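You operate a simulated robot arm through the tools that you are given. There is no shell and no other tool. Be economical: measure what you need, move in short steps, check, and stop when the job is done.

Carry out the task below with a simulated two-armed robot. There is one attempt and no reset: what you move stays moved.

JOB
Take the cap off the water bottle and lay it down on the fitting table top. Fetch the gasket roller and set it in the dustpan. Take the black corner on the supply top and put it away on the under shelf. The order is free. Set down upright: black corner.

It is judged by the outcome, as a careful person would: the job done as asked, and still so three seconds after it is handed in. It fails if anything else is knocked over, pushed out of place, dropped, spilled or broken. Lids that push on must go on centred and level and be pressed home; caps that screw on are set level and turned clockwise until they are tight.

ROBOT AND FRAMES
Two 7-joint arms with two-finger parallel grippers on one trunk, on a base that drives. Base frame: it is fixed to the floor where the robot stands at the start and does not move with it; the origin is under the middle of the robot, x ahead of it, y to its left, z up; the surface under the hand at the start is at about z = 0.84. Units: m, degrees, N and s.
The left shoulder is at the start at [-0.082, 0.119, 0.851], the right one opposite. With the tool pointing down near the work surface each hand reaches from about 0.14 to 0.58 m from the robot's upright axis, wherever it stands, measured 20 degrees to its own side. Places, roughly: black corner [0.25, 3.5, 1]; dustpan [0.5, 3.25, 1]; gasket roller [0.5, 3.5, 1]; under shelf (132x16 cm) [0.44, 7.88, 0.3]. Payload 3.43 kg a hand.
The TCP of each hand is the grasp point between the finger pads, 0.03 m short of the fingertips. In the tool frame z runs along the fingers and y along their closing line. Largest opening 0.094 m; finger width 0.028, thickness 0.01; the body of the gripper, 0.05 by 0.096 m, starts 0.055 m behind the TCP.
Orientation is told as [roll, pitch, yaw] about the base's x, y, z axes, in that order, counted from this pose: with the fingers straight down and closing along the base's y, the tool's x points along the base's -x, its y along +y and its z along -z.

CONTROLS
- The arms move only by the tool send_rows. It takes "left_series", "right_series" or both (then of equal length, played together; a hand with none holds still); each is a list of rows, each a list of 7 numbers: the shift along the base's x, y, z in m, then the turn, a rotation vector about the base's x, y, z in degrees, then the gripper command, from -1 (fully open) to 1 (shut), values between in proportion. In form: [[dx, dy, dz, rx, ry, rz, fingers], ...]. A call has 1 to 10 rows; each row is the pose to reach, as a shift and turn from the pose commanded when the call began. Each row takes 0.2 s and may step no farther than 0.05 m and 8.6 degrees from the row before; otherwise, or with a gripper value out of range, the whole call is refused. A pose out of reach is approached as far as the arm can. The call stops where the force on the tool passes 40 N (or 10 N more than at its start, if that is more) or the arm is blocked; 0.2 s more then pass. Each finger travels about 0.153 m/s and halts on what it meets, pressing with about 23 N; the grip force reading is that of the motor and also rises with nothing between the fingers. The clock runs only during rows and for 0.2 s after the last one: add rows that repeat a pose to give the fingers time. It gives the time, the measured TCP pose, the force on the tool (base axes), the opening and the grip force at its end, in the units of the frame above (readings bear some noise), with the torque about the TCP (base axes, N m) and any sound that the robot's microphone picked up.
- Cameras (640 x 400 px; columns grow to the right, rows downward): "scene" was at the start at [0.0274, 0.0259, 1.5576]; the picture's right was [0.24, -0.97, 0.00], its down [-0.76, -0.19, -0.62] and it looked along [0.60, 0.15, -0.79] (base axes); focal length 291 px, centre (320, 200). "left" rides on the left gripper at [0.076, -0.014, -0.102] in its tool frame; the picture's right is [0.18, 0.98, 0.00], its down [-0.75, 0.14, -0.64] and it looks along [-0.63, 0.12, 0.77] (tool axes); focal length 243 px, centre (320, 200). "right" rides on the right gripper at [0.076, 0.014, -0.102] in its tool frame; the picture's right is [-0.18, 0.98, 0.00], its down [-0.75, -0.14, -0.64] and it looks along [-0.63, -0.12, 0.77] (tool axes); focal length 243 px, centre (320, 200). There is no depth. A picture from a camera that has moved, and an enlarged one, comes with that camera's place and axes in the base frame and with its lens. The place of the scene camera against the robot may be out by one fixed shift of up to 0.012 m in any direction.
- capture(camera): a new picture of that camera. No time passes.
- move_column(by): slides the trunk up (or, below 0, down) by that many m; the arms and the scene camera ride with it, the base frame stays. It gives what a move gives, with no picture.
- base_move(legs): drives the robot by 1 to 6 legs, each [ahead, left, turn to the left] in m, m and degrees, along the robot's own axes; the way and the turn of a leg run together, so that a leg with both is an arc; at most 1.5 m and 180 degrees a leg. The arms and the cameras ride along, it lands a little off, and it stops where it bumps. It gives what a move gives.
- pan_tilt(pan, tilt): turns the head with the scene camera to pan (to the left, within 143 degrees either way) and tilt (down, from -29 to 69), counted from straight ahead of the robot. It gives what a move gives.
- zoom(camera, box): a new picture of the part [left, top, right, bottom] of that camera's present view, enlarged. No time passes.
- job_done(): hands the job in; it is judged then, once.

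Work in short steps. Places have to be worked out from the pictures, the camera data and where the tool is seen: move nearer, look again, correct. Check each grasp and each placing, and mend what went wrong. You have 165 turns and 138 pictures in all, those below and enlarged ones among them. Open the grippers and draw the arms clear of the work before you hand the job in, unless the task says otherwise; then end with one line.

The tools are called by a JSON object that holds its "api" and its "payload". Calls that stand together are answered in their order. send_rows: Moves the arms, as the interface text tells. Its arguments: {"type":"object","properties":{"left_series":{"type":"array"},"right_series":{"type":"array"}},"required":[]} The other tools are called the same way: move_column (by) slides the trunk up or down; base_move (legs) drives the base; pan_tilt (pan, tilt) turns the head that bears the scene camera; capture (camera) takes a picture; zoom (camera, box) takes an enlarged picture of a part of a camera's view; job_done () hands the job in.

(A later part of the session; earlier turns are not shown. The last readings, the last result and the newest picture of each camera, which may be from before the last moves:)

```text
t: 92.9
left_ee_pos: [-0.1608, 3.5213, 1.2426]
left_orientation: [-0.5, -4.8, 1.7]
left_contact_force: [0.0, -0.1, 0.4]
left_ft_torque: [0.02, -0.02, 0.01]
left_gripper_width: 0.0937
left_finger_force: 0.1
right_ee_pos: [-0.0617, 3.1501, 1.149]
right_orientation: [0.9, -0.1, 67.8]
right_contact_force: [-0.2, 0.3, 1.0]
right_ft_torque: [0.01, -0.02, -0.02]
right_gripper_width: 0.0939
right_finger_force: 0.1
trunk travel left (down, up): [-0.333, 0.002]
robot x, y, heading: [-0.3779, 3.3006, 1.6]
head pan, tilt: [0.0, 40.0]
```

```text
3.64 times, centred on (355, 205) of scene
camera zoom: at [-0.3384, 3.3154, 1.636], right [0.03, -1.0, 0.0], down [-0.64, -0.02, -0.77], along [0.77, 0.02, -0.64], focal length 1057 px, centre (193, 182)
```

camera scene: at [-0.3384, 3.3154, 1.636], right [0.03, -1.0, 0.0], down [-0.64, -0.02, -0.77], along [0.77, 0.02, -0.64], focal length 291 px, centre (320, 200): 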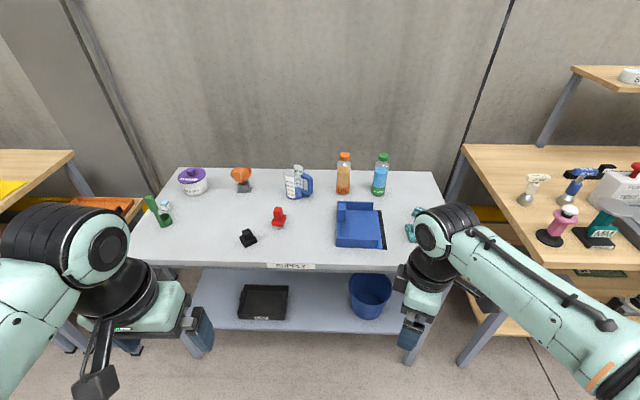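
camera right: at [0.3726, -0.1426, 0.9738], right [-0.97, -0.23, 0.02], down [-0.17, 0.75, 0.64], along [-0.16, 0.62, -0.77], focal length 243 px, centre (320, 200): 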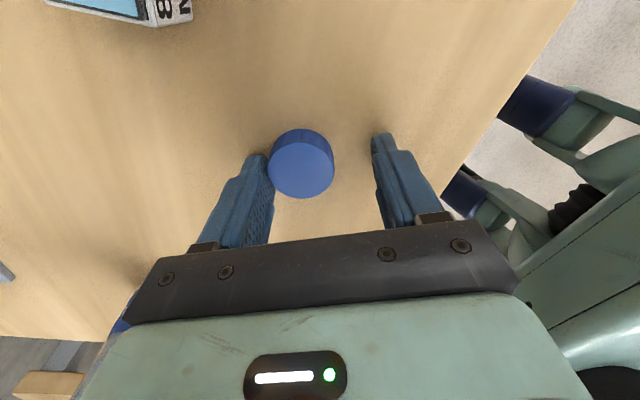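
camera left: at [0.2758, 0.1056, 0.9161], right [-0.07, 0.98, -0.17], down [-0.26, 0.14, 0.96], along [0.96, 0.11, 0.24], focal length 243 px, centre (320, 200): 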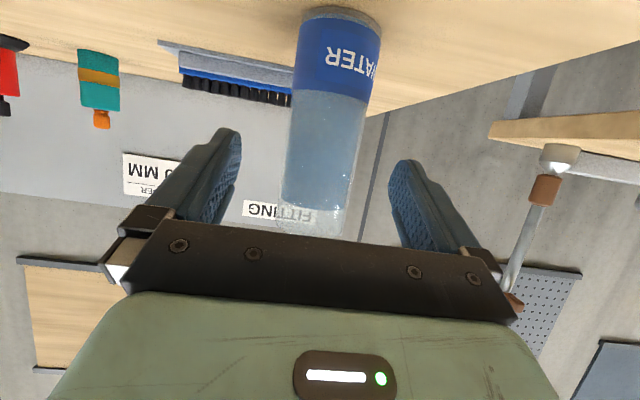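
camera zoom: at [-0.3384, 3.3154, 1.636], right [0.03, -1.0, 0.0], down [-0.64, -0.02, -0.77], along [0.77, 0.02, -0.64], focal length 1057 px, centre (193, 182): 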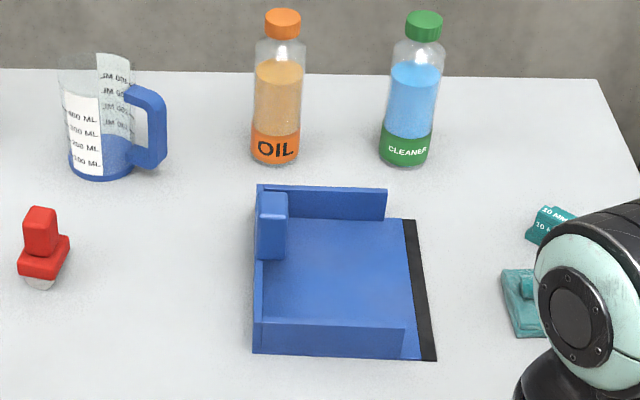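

Red item = gasket roller, black block with knob = black corner, blue dustpan. I drive nearer (0.3 m) and triangulate.

{"api": "base_move", "payload": {"legs": [[0.3, 0.05, -1.7]]}}

{"api": "pan_tilt", "payload": {"pan": 0, "tilt": 55}}

{"api": "capture", "payload": {"camera": "scene"}}

{"api": "capture", "payload": {"camera": "left"}}

```text
t: 94.9
left_ee_pos: [0.1373, 3.5697, 1.2416]
left_orientation: [-0.6, -4.7, -0.1]
left_contact_force: [0.2, 0.5, 0.3]
left_ft_torque: [-0.03, -0.01, 0.01]
left_gripper_width: 0.0942
left_finger_force: 0.1
right_ee_pos: [0.2248, 3.1951, 1.1486]
right_orientation: [0.9, -0.2, 66.0]
right_contact_force: [-0.5, 0.0, 0.2]
right_ft_torque: [-0.03, 0.03, 0.01]
right_gripper_width: 0.094
right_finger_force: 0.0
trunk travel left (down, up): [-0.333, 0.002]
robot x, y, heading: [-0.0809, 3.3563, 0.1]
head pan, tilt: [0.0, 40.0]
```

```text
t: 95.7
left_ee_pos: [0.139, 3.5701, 1.2418]
left_orientation: [-0.5, -4.7, -0.2]
left_contact_force: [0.7, -0.7, -0.1]
left_ft_torque: [0.02, -0.01, -0.05]
left_gripper_width: 0.0943
left_finger_force: 0.1
right_ee_pos: [0.2248, 3.1952, 1.1491]
right_orientation: [0.9, -0.1, 66.0]
right_contact_force: [0.8, 0.0, 0.3]
right_ft_torque: [0.0, -0.02, 0.01]
right_gripper_width: 0.0937
right_finger_force: 0.0
trunk travel left (down, up): [-0.333, 0.002]
robot x, y, heading: [-0.0856, 3.3618, 0.5]
head pan, tilt: [0.0, 55.0]
```

```text
76 pictures are left
camera scene: at [-0.0577, 3.3686, 1.6154], right [0.0, -1.0, 0.0], down [-0.82, 0.0, -0.57], along [0.57, 0.0, -0.82], focal length 291 px, centre (320, 200)
```

scene: 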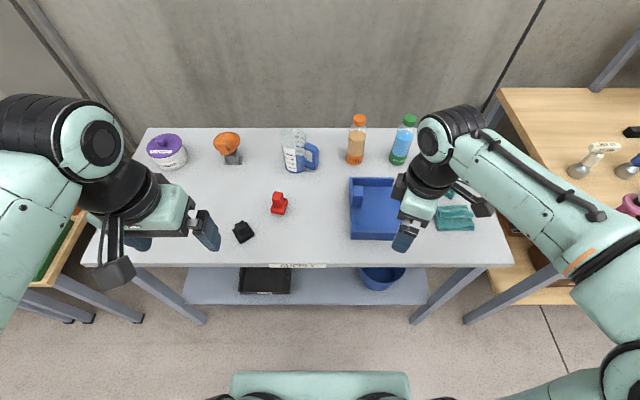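

```text
75 pictures are left
camera left: at [0.053, 3.5566, 1.3376], right [-0.18, 0.98, -0.02], down [0.7, 0.15, 0.7], along [0.69, 0.11, -0.71], focal length 243 px, centre (320, 200)
```

left: 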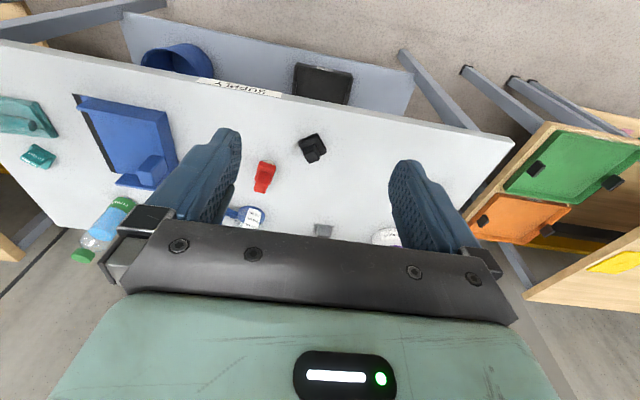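

Triangulated: black corner ≈(0.327, 3.58, 0.91), roller ≈(0.413, 3.487, 0.92), dustpan ≈(0.40, 3.20). I shift the base a bit ahead and left so the right hand reaches both roller and dustpan.

{"api": "base_move", "payload": {"legs": [[0.07, 0.09, -0.3]]}}

{"api": "send_rows", "payload": {"right_series": [[0, 0.01, 0, 0, 0, -8, -1], [0, 0.02, 0, 0, 0, -16, -1], [0, 0.04, 0, 0, 0, -24, -1], [0, 0.06, 0, 0, 0, -32, -1], [0, 0.08, 0, -0.5, 0, -40, -1], [0, 0.1, 0, -0.8, 0, -48, -1], [0, 0.12, 0, -0.8, 0, -56, -1], [0, 0.14, 0, -0.9, 0, -64, -1], [0, 0.16, 0, -0.9, 0, -66, -1]]}}

{"api": "capture", "payload": {"camera": "right"}}

{"api": "capture", "payload": {"camera": "scene"}}

```text
t: 97.2
left_ee_pos: [0.2093, 3.6564, 1.2424]
left_orientation: [-0.5, -4.6, -0.5]
left_contact_force: [-0.1, 0.6, -0.5]
left_ft_torque: [-0.01, -0.01, 0.03]
left_gripper_width: 0.0939
left_finger_force: 0.0
right_ee_pos: [0.294, 3.282, 1.1497]
right_orientation: [0.8, -0.1, 65.7]
right_contact_force: [-0.3, 0.5, 0.5]
right_ft_torque: [-0.03, 0.02, -0.02]
right_gripper_width: 0.0938
right_finger_force: 0.1
trunk travel left (down, up): [-0.333, 0.002]
robot x, y, heading: [-0.0108, 3.4486, -0.2]
head pan, tilt: [0.0, 55.0]
```

```text
t: 99.2
left_ee_pos: [0.2103, 3.658, 1.2433]
left_orientation: [-0.5, -4.6, -0.4]
left_contact_force: [0.2, -0.7, 0.3]
left_ft_torque: [0.01, 0.01, -0.05]
left_gripper_width: 0.0941
left_finger_force: 0.0
right_ee_pos: [0.2956, 3.4423, 1.1487]
right_orientation: [0.1, 0.4, -0.4]
right_contact_force: [-0.7, 0.2, 0.6]
right_ft_torque: [0.01, 0.01, -0.02]
right_gripper_width: 0.0937
right_finger_force: 0.0
trunk travel left (down, up): [-0.333, 0.002]
robot x, y, heading: [-0.0133, 3.4505, -0.1]
head pan, tilt: [0.0, 55.0]
```

```text
74 pictures are left
camera right: at [0.2204, 3.4564, 1.2521], right [0.19, 0.98, 0.0], down [0.76, -0.15, 0.64], along [0.63, -0.12, -0.77], focal length 243 px, centre (320, 200)
```

right: 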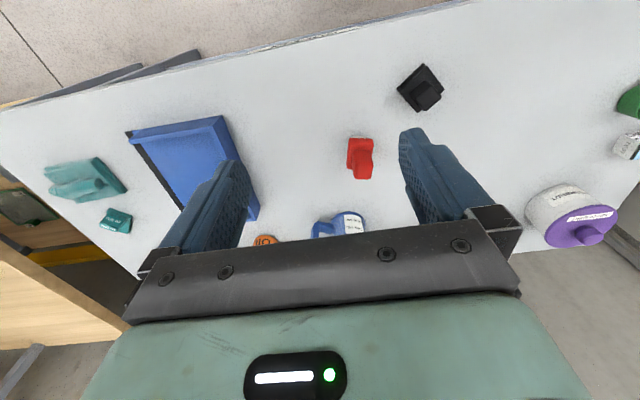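

```text
73 pictures are left
camera scene: at [0.0124, 3.4573, 1.6153], right [0.0, -1.0, 0.0], down [-0.82, 0.0, -0.57], along [0.57, 0.0, -0.82], focal length 291 px, centre (320, 200)
```

scene: 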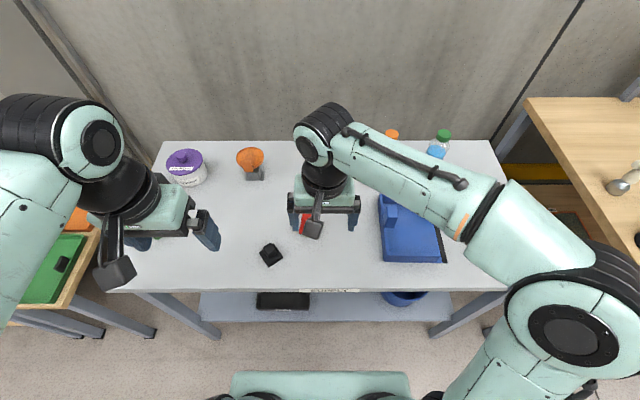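

Move the right hand above the roller (≈0.41, 3.487) at z≈1.06 and look closely.

{"api": "send_rows", "payload": {"right_series": [[0.03, 0.01, -0.02, 0, 0, 0, -1], [0.06, 0.02, -0.04, 0, 0, 0, -1], [0.09, 0.03, -0.06, 0, 0, 0, -1], [0.1, 0.042, -0.08, 0, 0, 0, -1], [0.1, 0.042, -0.08, 0, 0, 0, -1]]}}

{"api": "capture", "payload": {"camera": "right"}}

{"api": "zoom", "payload": {"camera": "right", "box": [270, 90, 410, 200]}}

```text
t: 100.3
left_ee_pos: [0.2087, 3.6561, 1.242]
left_orientation: [-0.5, -4.8, -0.4]
left_contact_force: [0.7, 0.3, 0.9]
left_ft_torque: [-0.04, -0.01, 0.01]
left_gripper_width: 0.094
left_finger_force: 0.1
right_ee_pos: [0.3949, 3.4826, 1.0678]
right_orientation: [0.1, 0.2, -0.3]
right_contact_force: [0.0, -0.4, 0.2]
right_ft_torque: [-0.03, -0.01, 0.01]
right_gripper_width: 0.0942
right_finger_force: 0.1
trunk travel left (down, up): [-0.333, 0.002]
robot x, y, heading: [-0.0129, 3.4452, 0.0]
head pan, tilt: [0.0, 55.0]
```

```text
72 pictures are left
camera right: at [0.3194, 3.4975, 1.1722], right [0.19, 0.98, 0.0], down [0.76, -0.15, 0.64], along [0.63, -0.12, -0.77], focal length 243 px, centre (320, 200)
```

right: 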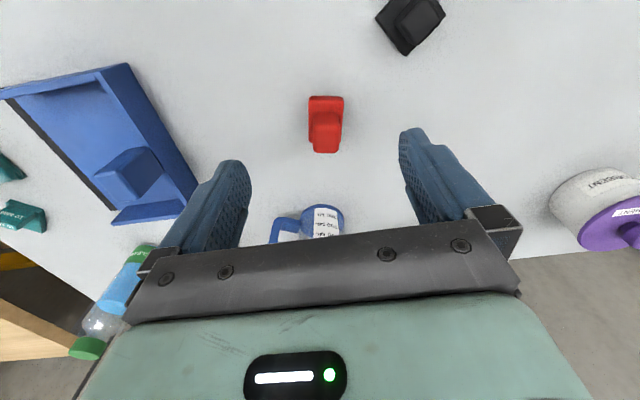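

```text
3.64 times, centred on (340, 145) of right
camera zoom: at [0.3194, 3.4975, 1.1722], right [0.19, 0.98, 0.0], down [0.76, -0.15, 0.64], along [0.63, -0.12, -0.77], focal length 882 px, centre (247, 400)
```

zoom: 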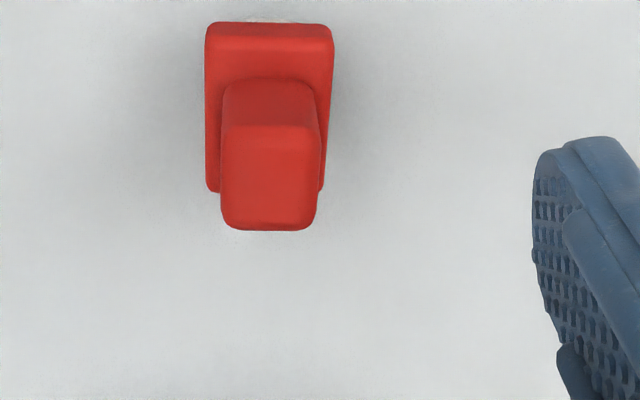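

The roller's handle axis is turned about −11°. I turn the hand −11°, centre on the handle and descend partway.

{"api": "send_rows", "payload": {"right_series": [[0.01, 0.001, -0.02, 0, 0, -5, -1], [0.022, 0.001, -0.04, 0, 0, -11, -1], [0.03, 0.001, -0.06, 0, 0, -11, -1], [0.03, 0.001, -0.08, 0, 0, -11, -1], [0.03, 0.001, -0.095, 0, 0, -11, -1]]}}

{"api": "capture", "payload": {"camera": "right"}}

{"api": "zoom", "payload": {"camera": "scene", "box": [270, 180, 370, 260]}}

```text
t: 101.5
left_ee_pos: [0.2102, 3.6574, 1.2407]
left_orientation: [-0.5, -4.7, -0.5]
left_contact_force: [-0.6, 0.1, 0.2]
left_ft_torque: [-0.01, -0.01, 0.01]
left_gripper_width: 0.0941
left_finger_force: 0.0
right_ee_pos: [0.4256, 3.4827, 0.9751]
right_orientation: [0.2, 0.4, -11.4]
right_contact_force: [0.0, 0.4, -0.2]
right_ft_torque: [-0.02, 0.0, -0.02]
right_gripper_width: 0.0941
right_finger_force: 0.0
trunk travel left (down, up): [-0.333, 0.002]
robot x, y, heading: [-0.0119, 3.448, 0.0]
head pan, tilt: [0.0, 55.0]
```

```text
70 pictures are left
camera right: at [0.3543, 3.5123, 1.078], right [0.37, 0.93, 0.0], down [0.72, -0.29, 0.64], along [0.59, -0.24, -0.77], focal length 243 px, centre (320, 200)
```

right: 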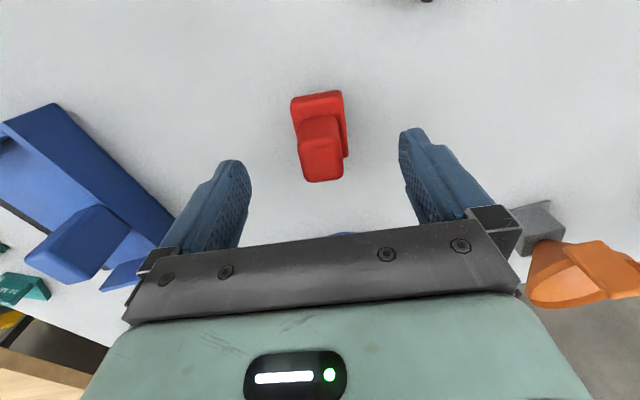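

```text
5.00 times, centred on (320, 220) of scene
camera zoom: at [0.0123, 3.4568, 1.6153], right [0.0, -1.0, 0.0], down [-0.82, 0.0, -0.57], along [0.57, 0.0, -0.82], focal length 1454 px, centre (320, 100)
```

zoom: 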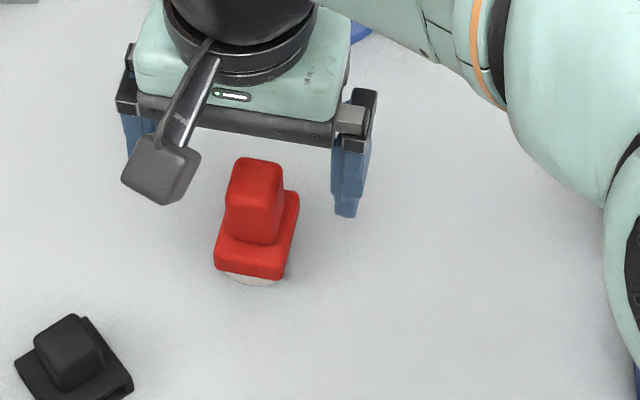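

Aligned: handle top ≈(0.428, 3.484, 0.95). I descend to TCP z≈0.94 and close.

{"api": "send_rows", "payload": {"right_series": [[0.002, 0.001, -0.015, 0, 0, 0, -1], [0.002, 0.001, -0.03, 0, 0, 0, -1], [0.002, 0.001, -0.034, 0, 0, 0, -1], [0.002, 0.001, -0.034, 0, 0, 0, -0.2], [0.002, 0.001, -0.034, 0, 0, 0, 0.4], [0.002, 0.001, -0.034, 0, 0, 0, 1], [0.002, 0.001, -0.034, 0, 0, 0, 1]]}}

{"api": "capture", "payload": {"camera": "right"}}

```text
t: 103.2
left_ee_pos: [0.2088, 3.6563, 1.2424]
left_orientation: [-0.5, -4.6, -0.5]
left_contact_force: [-0.5, -0.5, -0.6]
left_ft_torque: [0.0, 0.02, -0.02]
left_gripper_width: 0.0942
left_finger_force: 0.1
right_ee_pos: [0.4262, 3.485, 0.9402]
right_orientation: [0.1, 0.4, -11.3]
right_contact_force: [1.1, 0.0, 0.4]
right_ft_torque: [0.01, -0.02, 0.04]
right_gripper_width: 0.0319
right_finger_force: 23.1
trunk travel left (down, up): [-0.333, 0.002]
robot x, y, heading: [-0.0139, 3.45, -0.1]
head pan, tilt: [0.0, 55.0]
```

```text
68 pictures are left
camera right: at [0.3558, 3.5138, 1.0435], right [0.37, 0.93, 0.0], down [0.72, -0.29, 0.64], along [0.59, -0.24, -0.77], focal length 243 px, centre (320, 200)
```

right: 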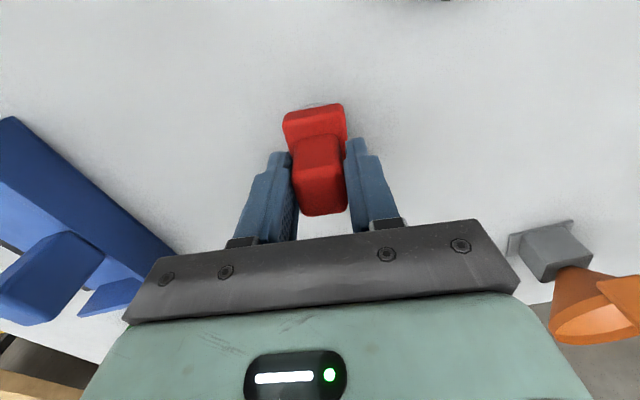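

Gripped (32 mm). Lift and move toward the dustpan, then look.

{"api": "send_rows", "payload": {"right_series": [[0, 0, 0.03, 0, 0, 0, 1], [0, 0, 0.07, 0, 0, 0, 1], [0, -0.01, 0.11, 0, 0, 0, 1], [0, -0.05, 0.13, 0, 0, 0, 1], [0, -0.09, 0.13, 0, 0, 0, 1], [-0.01, -0.13, 0.13, 0, 0, 0, 1], [-0.02, -0.165, 0.13, 0, 0, 0, 1], [-0.02, -0.2, 0.13, 0, 0, 0, 1], [-0.02, -0.2, 0.13, 0, 0, 0, 1]]}}

{"api": "capture", "payload": {"camera": "scene"}}

{"api": "capture", "payload": {"camera": "right"}}

```text
t: 105.2
left_ee_pos: [0.2086, 3.6572, 1.2418]
left_orientation: [-0.5, -4.8, -0.3]
left_contact_force: [-0.2, 0.3, -0.1]
left_ft_torque: [-0.01, 0.0, 0.01]
left_gripper_width: 0.0938
left_finger_force: 0.1
right_ee_pos: [0.4072, 3.2871, 1.0679]
right_orientation: [0.1, 0.3, -11.3]
right_contact_force: [-0.5, 0.2, -1.7]
right_ft_torque: [0.0, -0.01, -0.05]
right_gripper_width: 0.0319
right_finger_force: 22.7
trunk travel left (down, up): [-0.333, 0.002]
robot x, y, heading: [-0.0145, 3.4486, -0.1]
head pan, tilt: [0.0, 55.0]
```

```text
67 pictures are left
camera scene: at [0.0122, 3.4572, 1.6153], right [0.0, -1.0, 0.0], down [-0.82, 0.0, -0.57], along [0.57, 0.0, -0.82], focal length 291 px, centre (320, 200)
```

scene: 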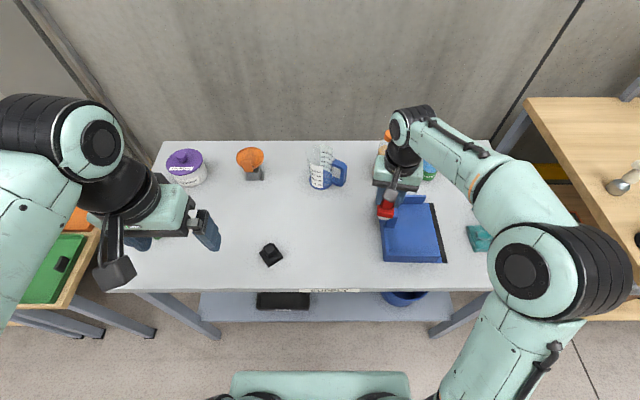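

```text
66 pictures are left
camera right: at [0.3355, 3.3156, 1.1709], right [0.37, 0.93, 0.0], down [0.72, -0.29, 0.64], along [0.59, -0.24, -0.77], focal length 243 px, centre (320, 200)
```

right: 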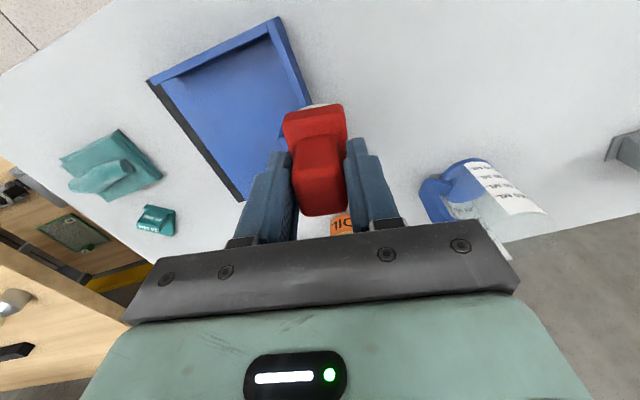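

Dustpan interior spans x≈0.33–0.50, y≈3.13–3.28. I move over (0.39, 3.195) and descend to z≈0.96.

{"api": "send_rows", "payload": {"right_series": [[-0.005, -0.03, 0, 0, 0, 0, 1], [-0.01, -0.06, 0, 0, 0, 0, 1], [-0.017, -0.092, 0, 0, 0, 0, 1], [-0.017, -0.092, -0.03, 0, 0, 0, 1], [-0.017, -0.092, -0.06, 0, 0, 0, 1], [-0.017, -0.092, -0.09, 0, 0, 0, 1], [-0.017, -0.092, -0.108, 0, 0, 0, 1], [-0.017, -0.092, -0.108, 0, 0, 0, 1]]}}

{"api": "capture", "payload": {"camera": "right"}}

{"api": "zoom", "payload": {"camera": "scene", "box": [360, 180, 470, 280]}}

```text
t: 107.0
left_ee_pos: [0.2084, 3.6566, 1.2423]
left_orientation: [-0.5, -4.7, -0.4]
left_contact_force: [0.2, -1.0, 0.3]
left_ft_torque: [-0.01, -0.01, 0.0]
left_gripper_width: 0.094
left_finger_force: 0.0
right_ee_pos: [0.3891, 3.1949, 0.9631]
right_orientation: [0.0, 0.4, -11.3]
right_contact_force: [0.6, 0.6, 0.1]
right_ft_torque: [-0.01, 0.0, -0.03]
right_gripper_width: 0.0319
right_finger_force: 23.1
trunk travel left (down, up): [-0.333, 0.002]
robot x, y, heading: [-0.0152, 3.4472, -0.3]
head pan, tilt: [0.0, 55.0]
```

```text
65 pictures are left
camera right: at [0.318, 3.2232, 1.065], right [0.37, 0.93, 0.0], down [0.72, -0.29, 0.64], along [0.59, -0.24, -0.77], focal length 243 px, centre (320, 200)
```

right: 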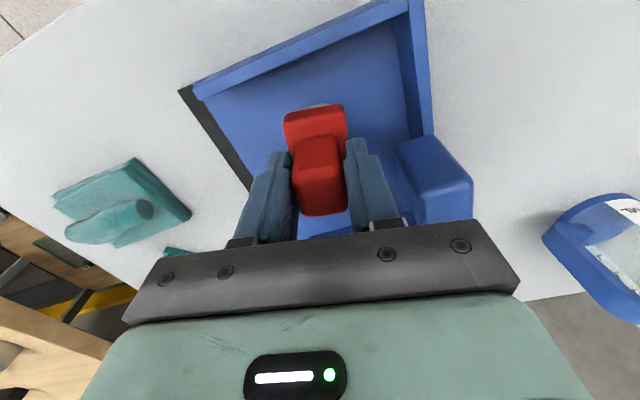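

```text
4.00 times, centred on (415, 230) of scene
camera zoom: at [0.0121, 3.4566, 1.6153], right [0.0, -1.0, 0.0], down [-0.82, 0.0, -0.57], along [0.57, 0.0, -0.82], focal length 1163 px, centre (-60, 80)
```

zoom: 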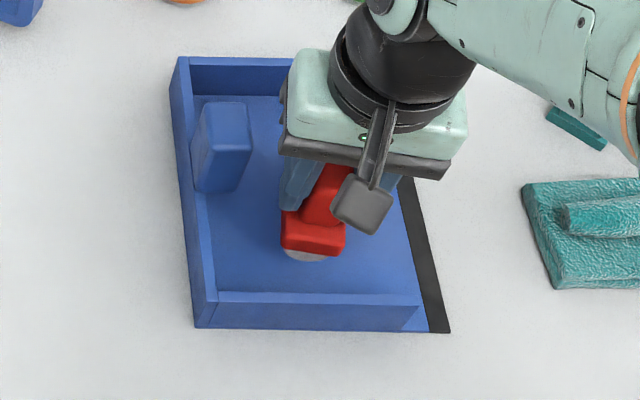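

The roller is over the pan floor, clear of handle and walls. I lower to contact.

{"api": "send_rows", "payload": {"right_series": [[0, 0, -0.004, 0, 0, 0, 1], [0, 0, -0.008, 0, 0, 0, 1], [0, 0, -0.012, 0, 0, 0, 1], [0, 0, -0.015, 0, 0, 0, 1], [0, 0, -0.015, 0, 0, 0, 1]]}}

```text
t: 108.2
left_ee_pos: [0.2086, 3.6561, 1.2432]
left_orientation: [-0.5, -4.6, -0.4]
left_contact_force: [-0.5, 0.2, -0.4]
left_ft_torque: [0.01, 0.0, 0.02]
left_gripper_width: 0.094
left_finger_force: 0.0
right_ee_pos: [0.3907, 3.1936, 0.9472]
right_orientation: [0.1, 0.4, -11.3]
right_contact_force: [0.5, -0.4, -0.9]
right_ft_torque: [0.0, -0.02, -0.01]
right_gripper_width: 0.0321
right_finger_force: 22.5
trunk travel left (down, up): [-0.333, 0.002]
robot x, y, heading: [-0.011, 3.4497, -0.3]
head pan, tilt: [0.0, 55.0]
```

{"api": "send_rows", "payload": {"right_series": [[0, 0, -0.002, 0, 0, 0, 1], [0, 0, -0.004, 0, 0, 0, 1], [0, 0, -0.004, 0, 0, 0, 1]]}}

{"api": "zoom", "payload": {"camera": "right", "box": [230, 80, 410, 230]}}

```text
t: 109.0
left_ee_pos: [0.2075, 3.6563, 1.2417]
left_orientation: [-0.5, -4.9, -0.4]
left_contact_force: [-0.2, -0.6, -0.4]
left_ft_torque: [-0.03, -0.01, -0.01]
left_gripper_width: 0.0941
left_finger_force: 0.0
right_ee_pos: [0.3893, 3.194, 0.9435]
right_orientation: [0.2, 0.3, -11.4]
right_contact_force: [-0.9, -0.2, 6.7]
right_ft_torque: [0.12, 0.11, 0.0]
right_gripper_width: 0.0322
right_finger_force: 22.9
trunk travel left (down, up): [-0.333, 0.002]
robot x, y, heading: [-0.0126, 3.4489, -0.2]
head pan, tilt: [0.0, 55.0]
```

```text
2.67 times, centred on (320, 155) of right
camera zoom: at [0.3185, 3.2224, 1.0472], right [0.37, 0.93, 0.0], down [0.71, -0.29, 0.64], along [0.59, -0.24, -0.77], focal length 647 px, centre (320, 320)
```

zoom: 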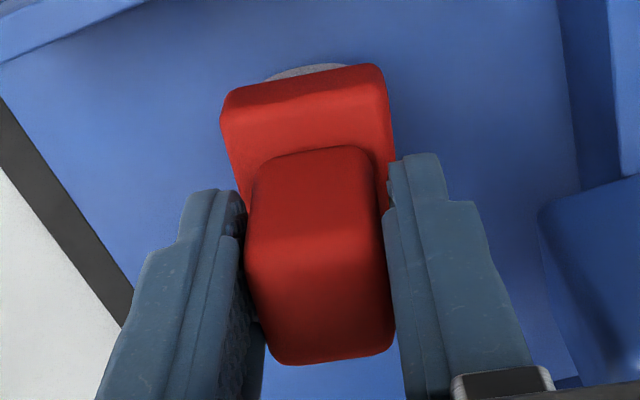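

Contact (≈7 N). I ease 1 mm, open partially, and rise.

{"api": "send_rows", "payload": {"right_series": [[0, 0, 0.001, 0, 0, 0, 1], [0, 0, 0.001, 0, 0, 0, 0.1], [0, 0, 0.001, 0, 0, 0, -0.1], [0, 0, 0.003, 0, 0, 0, -0.1], [0, 0, 0.02, 0, 0, 0, -0.1], [0, 0, 0.06, 0, 0, 0, -0.1], [0, 0, 0.1, 0, 0, 0, -0.1], [-0.01, -0.02, 0.14, 0, 0, 0, -0.5], [-0.03, -0.04, 0.17, 0, 0, 0, -1], [-0.06, -0.06, 0.2, 0, 0, 0, -1]]}}

{"api": "capture", "payload": {"camera": "scene"}}

{"api": "capture", "payload": {"camera": "left"}}

```text
t: 111.2
left_ee_pos: [0.2088, 3.6564, 1.2428]
left_orientation: [-0.5, -4.9, -0.4]
left_contact_force: [-0.4, 0.2, -0.7]
left_ft_torque: [0.02, -0.03, -0.02]
left_gripper_width: 0.0938
left_finger_force: 0.0
right_ee_pos: [0.3289, 3.1335, 1.1433]
right_orientation: [0.2, 0.3, -11.3]
right_contact_force: [0.6, 0.6, -0.9]
right_ft_torque: [-0.01, 0.02, 0.02]
right_gripper_width: 0.094
right_finger_force: 0.1
trunk travel left (down, up): [-0.333, 0.002]
robot x, y, heading: [-0.0173, 3.4492, -0.3]
head pan, tilt: [0.0, 55.0]
```

```text
62 pictures are left
camera scene: at [0.0108, 3.4565, 1.6153], right [0.0, -1.0, 0.0], down [-0.82, 0.0, -0.57], along [0.57, 0.0, -0.82], focal length 291 px, centre (320, 200)
```

scene: 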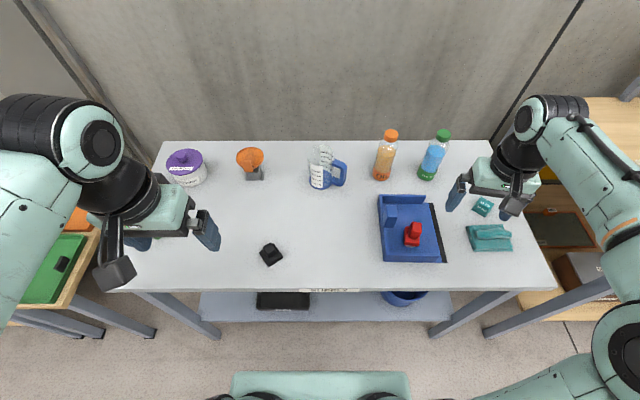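

```text
61 pictures are left
camera left: at [0.1225, 3.6439, 1.3377], right [-0.18, 0.98, -0.02], down [0.7, 0.14, 0.7], along [0.69, 0.11, -0.71], focal length 243 px, centre (320, 200)
```

left: 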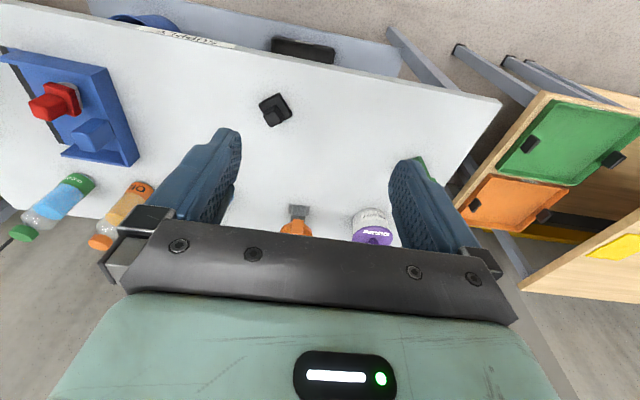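

The roller stands in the dustpan. Next, the black corner; I zoom to see its shape and orientation.

{"api": "zoom", "payload": {"camera": "scene", "box": [240, 225, 300, 285]}}

{"api": "zoom", "payload": {"camera": "left", "box": [230, 70, 330, 150]}}

```text
6.67 times, centred on (270, 255) of scene
camera zoom: at [0.0108, 3.4565, 1.6153], right [0.0, -1.0, 0.0], down [-0.82, 0.0, -0.57], along [0.57, 0.0, -0.82], focal length 1939 px, centre (653, -167)
```

zoom: 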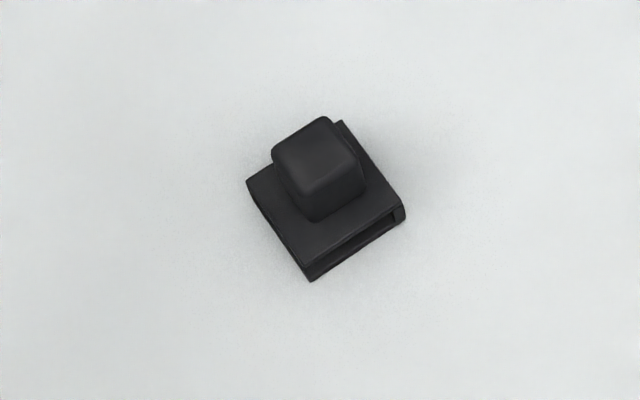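

```text
5.00 times, centred on (280, 110) of left
camera zoom: at [0.1225, 3.6439, 1.3377], right [-0.18, 0.98, -0.02], down [0.7, 0.14, 0.7], along [0.69, 0.11, -0.71], focal length 1213 px, centre (520, 650)
```

zoom: 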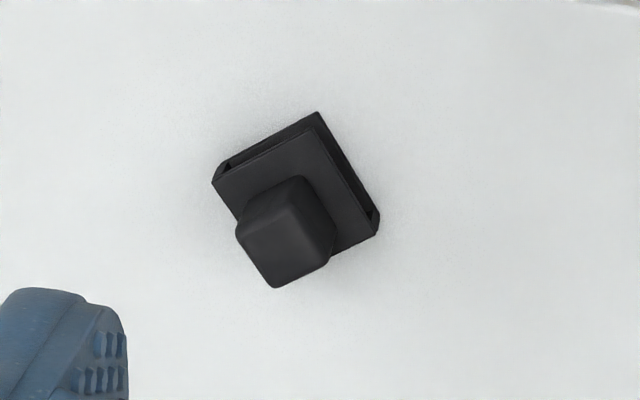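

The knob (~3 cm square) faces lie at yaw ≈ −55°/35°. I'll grip it with the left hand tilted 45° (so it can be set on a low shelf upright). First reposition the base.

{"api": "base_move", "payload": {"legs": [[-0.075, 0.1, 0.2]]}}

{"api": "send_rows", "payload": {"left_series": [[0.02, -0.02, 0, 0.2, -8, 0, -1], [0.04, -0.04, 0, 0.4, -16, 0, -1], [0.06, -0.06, -0.01, 0.5, -24, 0, -1], [0.08, -0.08, -0.02, 0.5, -32, 0, -1], [0.1, -0.1, -0.03, 0.5, -40.3, 0, -1], [0.1, -0.1, -0.03, 0.5, -40.3, 0, -1]]}}

{"api": "send_rows", "payload": {"left_series": [[0, 0, -0.02, 0, 0, -7, -1], [0, 0, -0.04, 0, 0, -14, -1], [0, 0, -0.06, 0, 0, -21, -1], [0, 0, -0.08, 0, 0, -28, -1], [0, 0, -0.1, 0, 0, -35, -1], [0, 0, -0.12, 0, 0, -42, -1], [0, 0, -0.14, 0, 0, -49, -1], [0, 0, -0.15, 0, 0, -55, -1]]}}

{"api": "capture", "payload": {"camera": "left"}}

{"api": "capture", "payload": {"camera": "scene"}}

```text
t: 112.7
left_ee_pos: [0.1335, 3.7571, 1.2428]
left_orientation: [-0.5, -4.7, -0.2]
left_contact_force: [0.4, -0.5, 0.0]
left_ft_torque: [-0.06, -0.02, 0.03]
left_gripper_width: 0.0938
left_finger_force: 0.0
right_ee_pos: [0.2572, 3.2341, 1.1422]
right_orientation: [0.1, 0.4, -11.0]
right_contact_force: [-0.5, 0.7, 0.3]
right_ft_torque: [-0.01, 0.0, 0.01]
right_gripper_width: 0.0939
right_finger_force: 0.1
trunk travel left (down, up): [-0.333, 0.002]
robot x, y, heading: [-0.0919, 3.5496, -0.0]
head pan, tilt: [0.0, 55.0]
```

```text
t: 114.1
left_ee_pos: [0.2371, 3.6589, 1.2142]
left_orientation: [0.3, -45.1, -0.6]
left_contact_force: [-0.3, 0.2, -0.3]
left_ft_torque: [-0.02, 0.0, 0.0]
left_gripper_width: 0.094
left_finger_force: 0.1
right_ee_pos: [0.257, 3.2352, 1.1432]
right_orientation: [0.1, 0.4, -11.0]
right_contact_force: [-0.2, -0.9, 0.2]
right_ft_torque: [-0.02, 0.0, -0.01]
right_gripper_width: 0.094
right_finger_force: 0.1
trunk travel left (down, up): [-0.333, 0.002]
robot x, y, heading: [-0.0857, 3.5517, 0.2]
head pan, tilt: [0.0, 55.0]
```

```text
t: 115.9
left_ee_pos: [0.2354, 3.6562, 1.0623]
left_orientation: [0.3, -45.1, -55.5]
left_contact_force: [0.1, 0.3, -0.5]
left_ft_torque: [0.06, 0.04, 0.0]
left_gripper_width: 0.0944
left_finger_force: 0.0
right_ee_pos: [0.2578, 3.2342, 1.1422]
right_orientation: [0.1, 0.4, -11.1]
right_contact_force: [-1.0, -0.3, 0.8]
right_ft_torque: [0.0, -0.02, -0.01]
right_gripper_width: 0.094
right_finger_force: 0.2
trunk travel left (down, up): [-0.333, 0.002]
robot x, y, heading: [-0.0872, 3.5467, 0.0]
head pan, tilt: [0.0, 55.0]
```

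```text
58 pictures are left
camera left: at [0.1502, 3.7529, 1.0805], right [0.73, 0.67, -0.13], down [0.16, 0.01, 0.99], along [0.66, -0.75, -0.09], focal length 243 px, centre (320, 200)
```

left: 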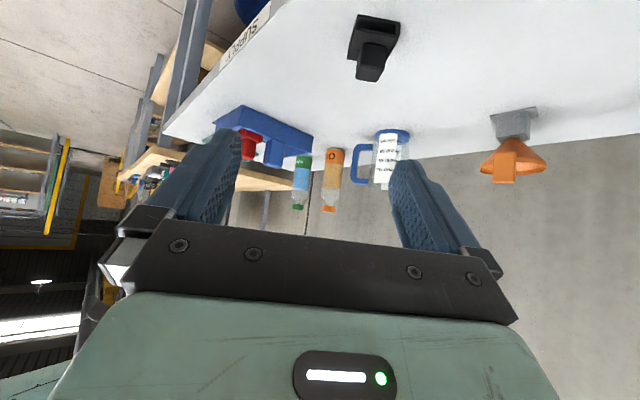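

```text
57 pictures are left
camera scene: at [-0.0622, 3.5568, 1.6154], right [0.0, -1.0, 0.0], down [-0.82, 0.0, -0.57], along [0.57, 0.0, -0.82], focal length 291 px, centre (320, 200)
```

scene: 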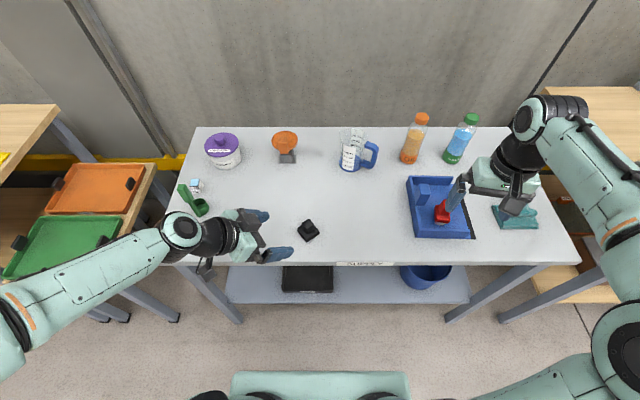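

Knob top ≈(0.335, 3.593, 0.915). I go to a pre-grasp 8 cm back along the finger direction and re-measure.

{"api": "send_rows", "payload": {"left_series": [[0.03, 0, -0.02, 0, 0, 0, -1], [0.058, -0.005, -0.04, 0, 0, 0, -1], [0.058, -0.005, -0.079, 0, 0, 0, -1], [0.058, -0.005, -0.079, 0, 0, 0, -1]]}}

{"api": "capture", "payload": {"camera": "left"}}

{"api": "zoom", "payload": {"camera": "scene", "box": [240, 180, 360, 270]}}

```text
t: 116.9
left_ee_pos: [0.2918, 3.6496, 0.9852]
left_orientation: [0.3, -45.0, -55.6]
left_contact_force: [-0.6, -0.5, 1.0]
left_ft_torque: [-0.01, 0.01, -0.02]
left_gripper_width: 0.0941
left_finger_force: 0.1
right_ee_pos: [0.2572, 3.2347, 1.1428]
right_orientation: [0.3, 0.5, -11.0]
right_contact_force: [-0.2, 1.0, -0.1]
right_ft_torque: [-0.01, -0.01, 0.0]
right_gripper_width: 0.094
right_finger_force: 0.0
trunk travel left (down, up): [-0.333, 0.002]
robot x, y, heading: [-0.0875, 3.5493, 0.2]
head pan, tilt: [0.0, 55.0]
```

```text
56 pictures are left
camera left: at [0.2065, 3.7466, 1.0022], right [0.73, 0.67, -0.13], down [0.16, 0.01, 0.99], along [0.66, -0.75, -0.1], focal length 243 px, centre (320, 200)
```

left: 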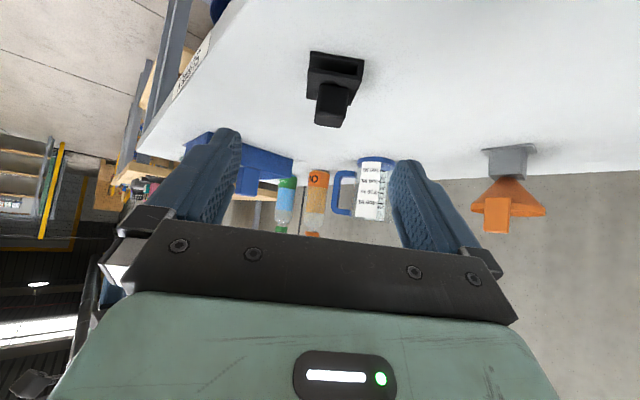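

```text
4.44 times, centred on (300, 225) of scene
camera zoom: at [-0.0627, 3.5564, 1.6153], right [0.0, -1.0, 0.0], down [-0.82, 0.0, -0.57], along [0.57, 0.0, -0.82], focal length 1292 px, centre (409, 89)
```

zoom: 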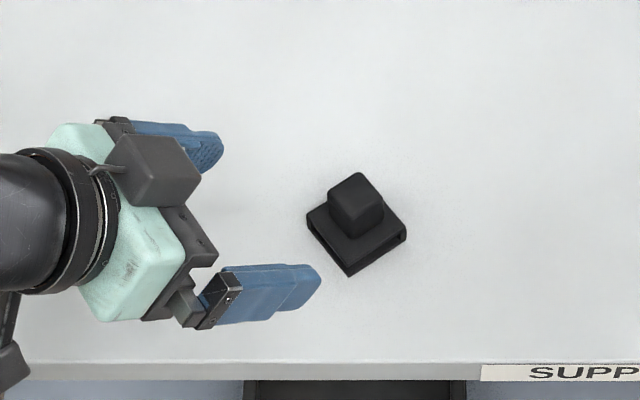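

{"api": "zoom", "payload": {"camera": "left", "box": [290, 30, 390, 140]}}

```text
3.64 times, centred on (340, 85) of left
camera zoom: at [0.2065, 3.7466, 1.0022], right [0.73, 0.67, -0.13], down [0.16, 0.01, 0.99], along [0.66, -0.75, -0.1], focal length 882 px, centre (247, 618)
```

zoom: 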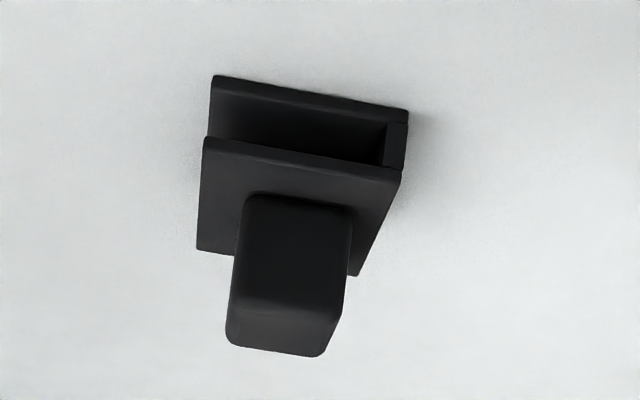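

Knob top centre ≈(0.342, 3.592, 0.911), plate top ≈0.887. I advance along the tilt to TCP (0.333, 3.604, 0.923) with open fingers.

{"api": "send_rows", "payload": {"left_series": [[0.012, -0.006, -0.015, 0, 0, 0, -1], [0.022, -0.02, -0.03, 0, 0, 0, -1], [0.032, -0.033, -0.046, 0, 0, 0, -1], [0.0415, -0.0455, -0.062, 0, 0, 0, -1], [0.0415, -0.0455, -0.062, 0, 0, 0, -1]]}}

{"api": "capture", "payload": {"camera": "left"}}

{"api": "zoom", "payload": {"camera": "scene", "box": [240, 180, 360, 270]}}

```text
t: 118.1
left_ee_pos: [0.3351, 3.6071, 0.919]
left_orientation: [0.3, -45.0, -55.6]
left_contact_force: [-0.3, -0.9, -0.5]
left_ft_torque: [-0.01, -0.04, 0.0]
left_gripper_width: 0.0942
left_finger_force: 0.1
right_ee_pos: [0.2579, 3.2347, 1.1417]
right_orientation: [0.1, 0.4, -11.2]
right_contact_force: [0.2, 0.1, -0.3]
right_ft_torque: [0.0, 0.01, 0.02]
right_gripper_width: 0.0939
right_finger_force: 0.1
trunk travel left (down, up): [-0.333, 0.002]
robot x, y, heading: [-0.0864, 3.5471, -0.0]
head pan, tilt: [0.0, 55.0]
```

```text
53 pictures are left
camera left: at [0.2496, 3.7028, 0.9386], right [0.73, 0.67, -0.13], down [0.16, 0.01, 0.99], along [0.66, -0.75, -0.09], focal length 243 px, centre (320, 200)
```

left: 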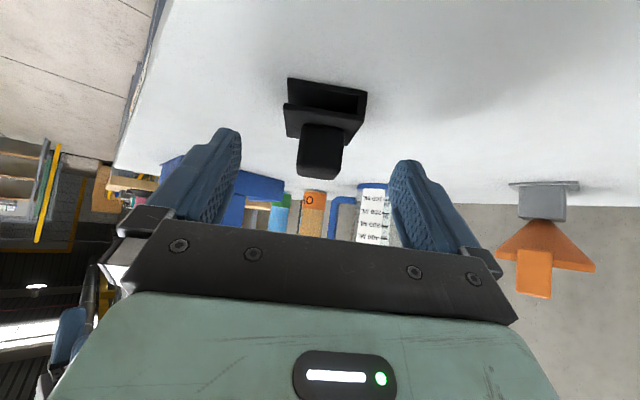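

```text
4.44 times, centred on (300, 225) of scene
camera zoom: at [-0.063, 3.557, 1.6153], right [0.0, -1.0, 0.0], down [-0.82, 0.0, -0.57], along [0.57, 0.0, -0.82], focal length 1292 px, centre (409, 89)
```

zoom: 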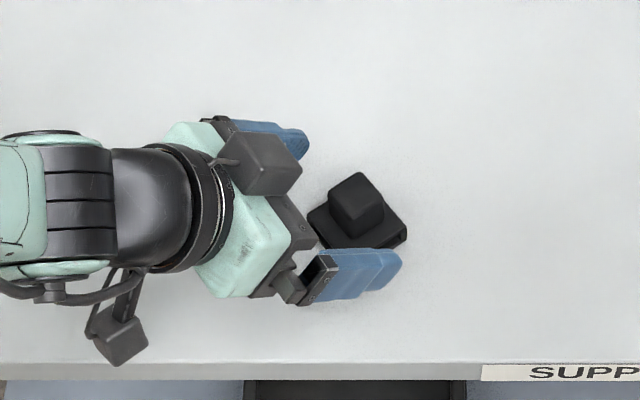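

The fingertips' midpoint lies at the knob. I nudge 5 mm forward and close.

{"api": "send_rows", "payload": {"left_series": [[0.003, -0.005, 0.001, 0, 0, 0, -1], [0.003, -0.005, 0.001, 0, 0, 0, -0.2], [0.003, -0.005, 0.001, 0, 0, 0, 0.2], [0.003, -0.005, 0.001, 0, 0, 0, 0.6], [0.003, -0.005, 0.001, 0, 0, 0, 1], [0.003, -0.005, 0.001, 0, 0, 0, 1]]}}

{"api": "zoom", "payload": {"camera": "left", "box": [230, 50, 420, 230]}}

{"api": "zoom", "payload": {"camera": "scene", "box": [240, 180, 360, 270]}}

```text
t: 119.5
left_ee_pos: [0.3377, 3.6, 0.9225]
left_orientation: [0.3, -44.9, -55.7]
left_contact_force: [-0.2, -0.5, 0.2]
left_ft_torque: [0.0, -0.02, -0.02]
left_gripper_width: 0.027
left_finger_force: 22.7
right_ee_pos: [0.2577, 3.2346, 1.1431]
right_orientation: [0.1, 0.4, -11.1]
right_contact_force: [0.7, 0.1, 0.4]
right_ft_torque: [0.01, 0.01, -0.02]
right_gripper_width: 0.0939
right_finger_force: 0.1
trunk travel left (down, up): [-0.333, 0.002]
robot x, y, heading: [-0.0897, 3.5484, -0.0]
head pan, tilt: [0.0, 55.0]
```

```text
2.22 times, centred on (325, 140) of left
camera zoom: at [0.252, 3.6979, 0.94], right [0.73, 0.67, -0.13], down [0.16, 0.01, 0.99], along [0.66, -0.75, -0.1], focal length 539 px, centre (309, 333)
```

zoom: 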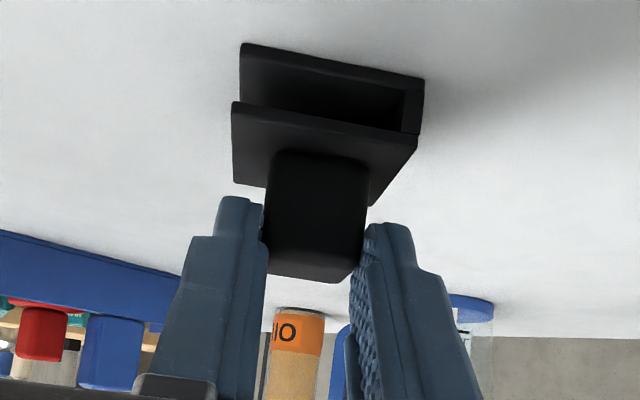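

```text
4.44 times, centred on (300, 225) of scene
camera zoom: at [-0.0625, 3.5568, 1.6153], right [0.0, -1.0, 0.0], down [-0.82, 0.0, -0.57], along [0.57, 0.0, -0.82], focal length 1292 px, centre (409, 89)
```

zoom: 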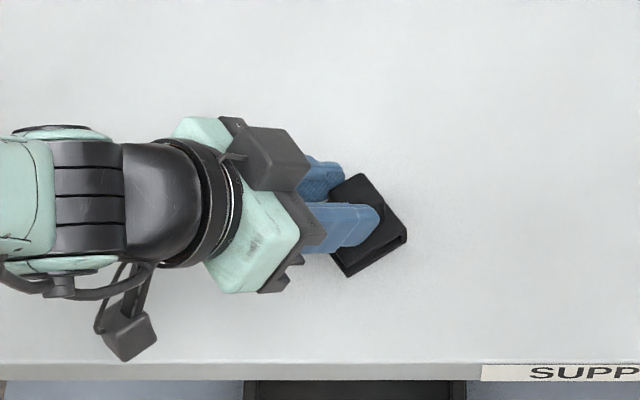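

Gripped at 27 mm. I lift 10 cm straight up and verify.

{"api": "send_rows", "payload": {"left_series": [[0, 0, 0.015, 0, 0, 0, 1], [0, 0, 0.035, 0, 0, 0, 1], [0, 0, 0.06, 0, 0, 0, 1], [0, 0, 0.085, 0, 0, 0, 1], [0, 0, 0.1, 0, 0, 0, 1], [0, 0, 0.1, 0, 0, 0, 1]]}}

{"api": "zoom", "payload": {"camera": "left", "box": [230, 50, 420, 230]}}

{"api": "capture", "payload": {"camera": "scene"}}

```text
t: 120.9
left_ee_pos: [0.3361, 3.5998, 1.0233]
left_orientation: [0.5, -45.0, -55.6]
left_contact_force: [-0.3, -0.7, 0.5]
left_ft_torque: [0.03, -0.01, 0.01]
left_gripper_width: 0.0269
left_finger_force: 22.4
right_ee_pos: [0.2575, 3.2339, 1.1428]
right_orientation: [0.0, 0.4, -11.1]
right_contact_force: [-0.6, -0.3, 0.5]
right_ft_torque: [-0.02, 0.02, -0.04]
right_gripper_width: 0.0941
right_finger_force: 0.0
trunk travel left (down, up): [-0.333, 0.002]
robot x, y, heading: [-0.0856, 3.5525, -0.1]
head pan, tilt: [0.0, 55.0]
```

```text
2.22 times, centred on (325, 140) of left
camera zoom: at [0.2513, 3.6967, 1.0418], right [0.73, 0.67, -0.13], down [0.16, 0.01, 0.99], along [0.66, -0.75, -0.1], focal length 539 px, centre (309, 333)
```

zoom: 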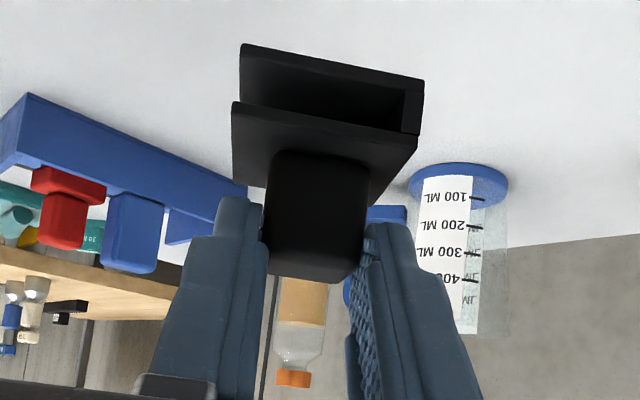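

```text
48 pictures are left
camera scene: at [-0.0624, 3.5568, 1.6153], right [0.0, -1.0, 0.0], down [-0.82, 0.0, -0.57], along [0.57, 0.0, -0.82], focal length 291 px, centre (320, 200)
```

scene: 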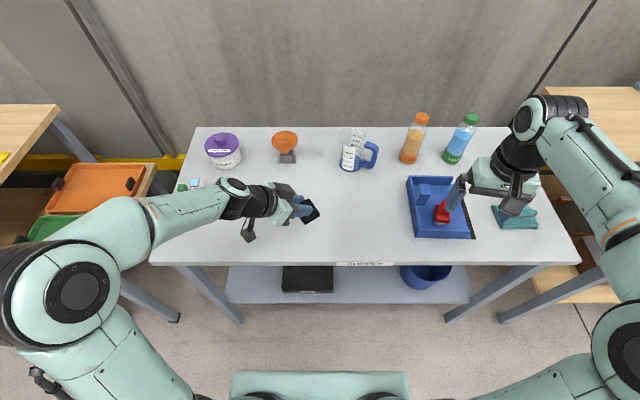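

The corner is held firmly. I back out 0.4 m and strafe 4.2 m left to the area by the under shelf.

{"api": "base_move", "payload": {"legs": [[-0.42, 0, 0], [0, 1.4, 0], [0, 1.4, 0], [0, 1.3, 0]]}}

{"api": "pan_tilt", "payload": {"pan": 0, "tilt": 45}}

{"api": "capture", "payload": {"camera": "scene"}}

```text
t: 158.3
left_ee_pos: [-0.0258, 7.6348, 1.0238]
left_orientation: [0.2, -45.0, -56.6]
left_contact_force: [0.7, 0.2, -0.1]
left_ft_torque: [-0.04, 0.02, -0.02]
left_gripper_width: 0.0267
left_finger_force: 22.7
right_ee_pos: [-0.1102, 7.27, 1.1426]
right_orientation: [0.1, 0.4, -12.1]
right_contact_force: [0.2, 0.4, -0.2]
right_ft_torque: [0.0, 0.0, 0.0]
right_gripper_width: 0.0944
right_finger_force: 0.0
trunk travel left (down, up): [-0.333, 0.002]
robot x, y, heading: [-0.4553, 7.5927, -1.2]
head pan, tilt: [0.0, 55.0]
```

```text
t: 159.0
left_ee_pos: [-0.0254, 7.6356, 1.0252]
left_orientation: [0.2, -45.0, -56.6]
left_contact_force: [0.1, 0.5, -0.3]
left_ft_torque: [-0.02, -0.02, -0.03]
left_gripper_width: 0.0268
left_finger_force: 22.9
right_ee_pos: [-0.1106, 7.2715, 1.1425]
right_orientation: [0.1, 0.4, -12.3]
right_contact_force: [0.4, -0.1, -0.7]
right_ft_torque: [0.0, 0.0, -0.03]
right_gripper_width: 0.0939
right_finger_force: 0.0
trunk travel left (down, up): [-0.333, 0.002]
robot x, y, heading: [-0.4523, 7.5938, -1.2]
head pan, tilt: [0.0, 45.0]
```

```text
47 pictures are left
camera scene: at [-0.4155, 7.5986, 1.6287], right [-0.02, -1.0, 0.0], down [-0.71, 0.01, -0.71], along [0.71, -0.01, -0.71], focal length 291 px, centre (320, 200)
```

scene: 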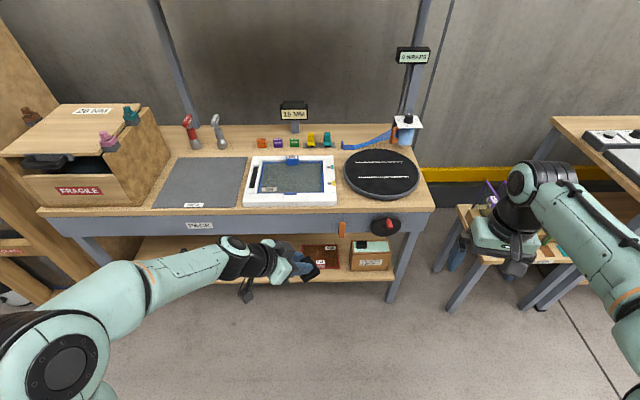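

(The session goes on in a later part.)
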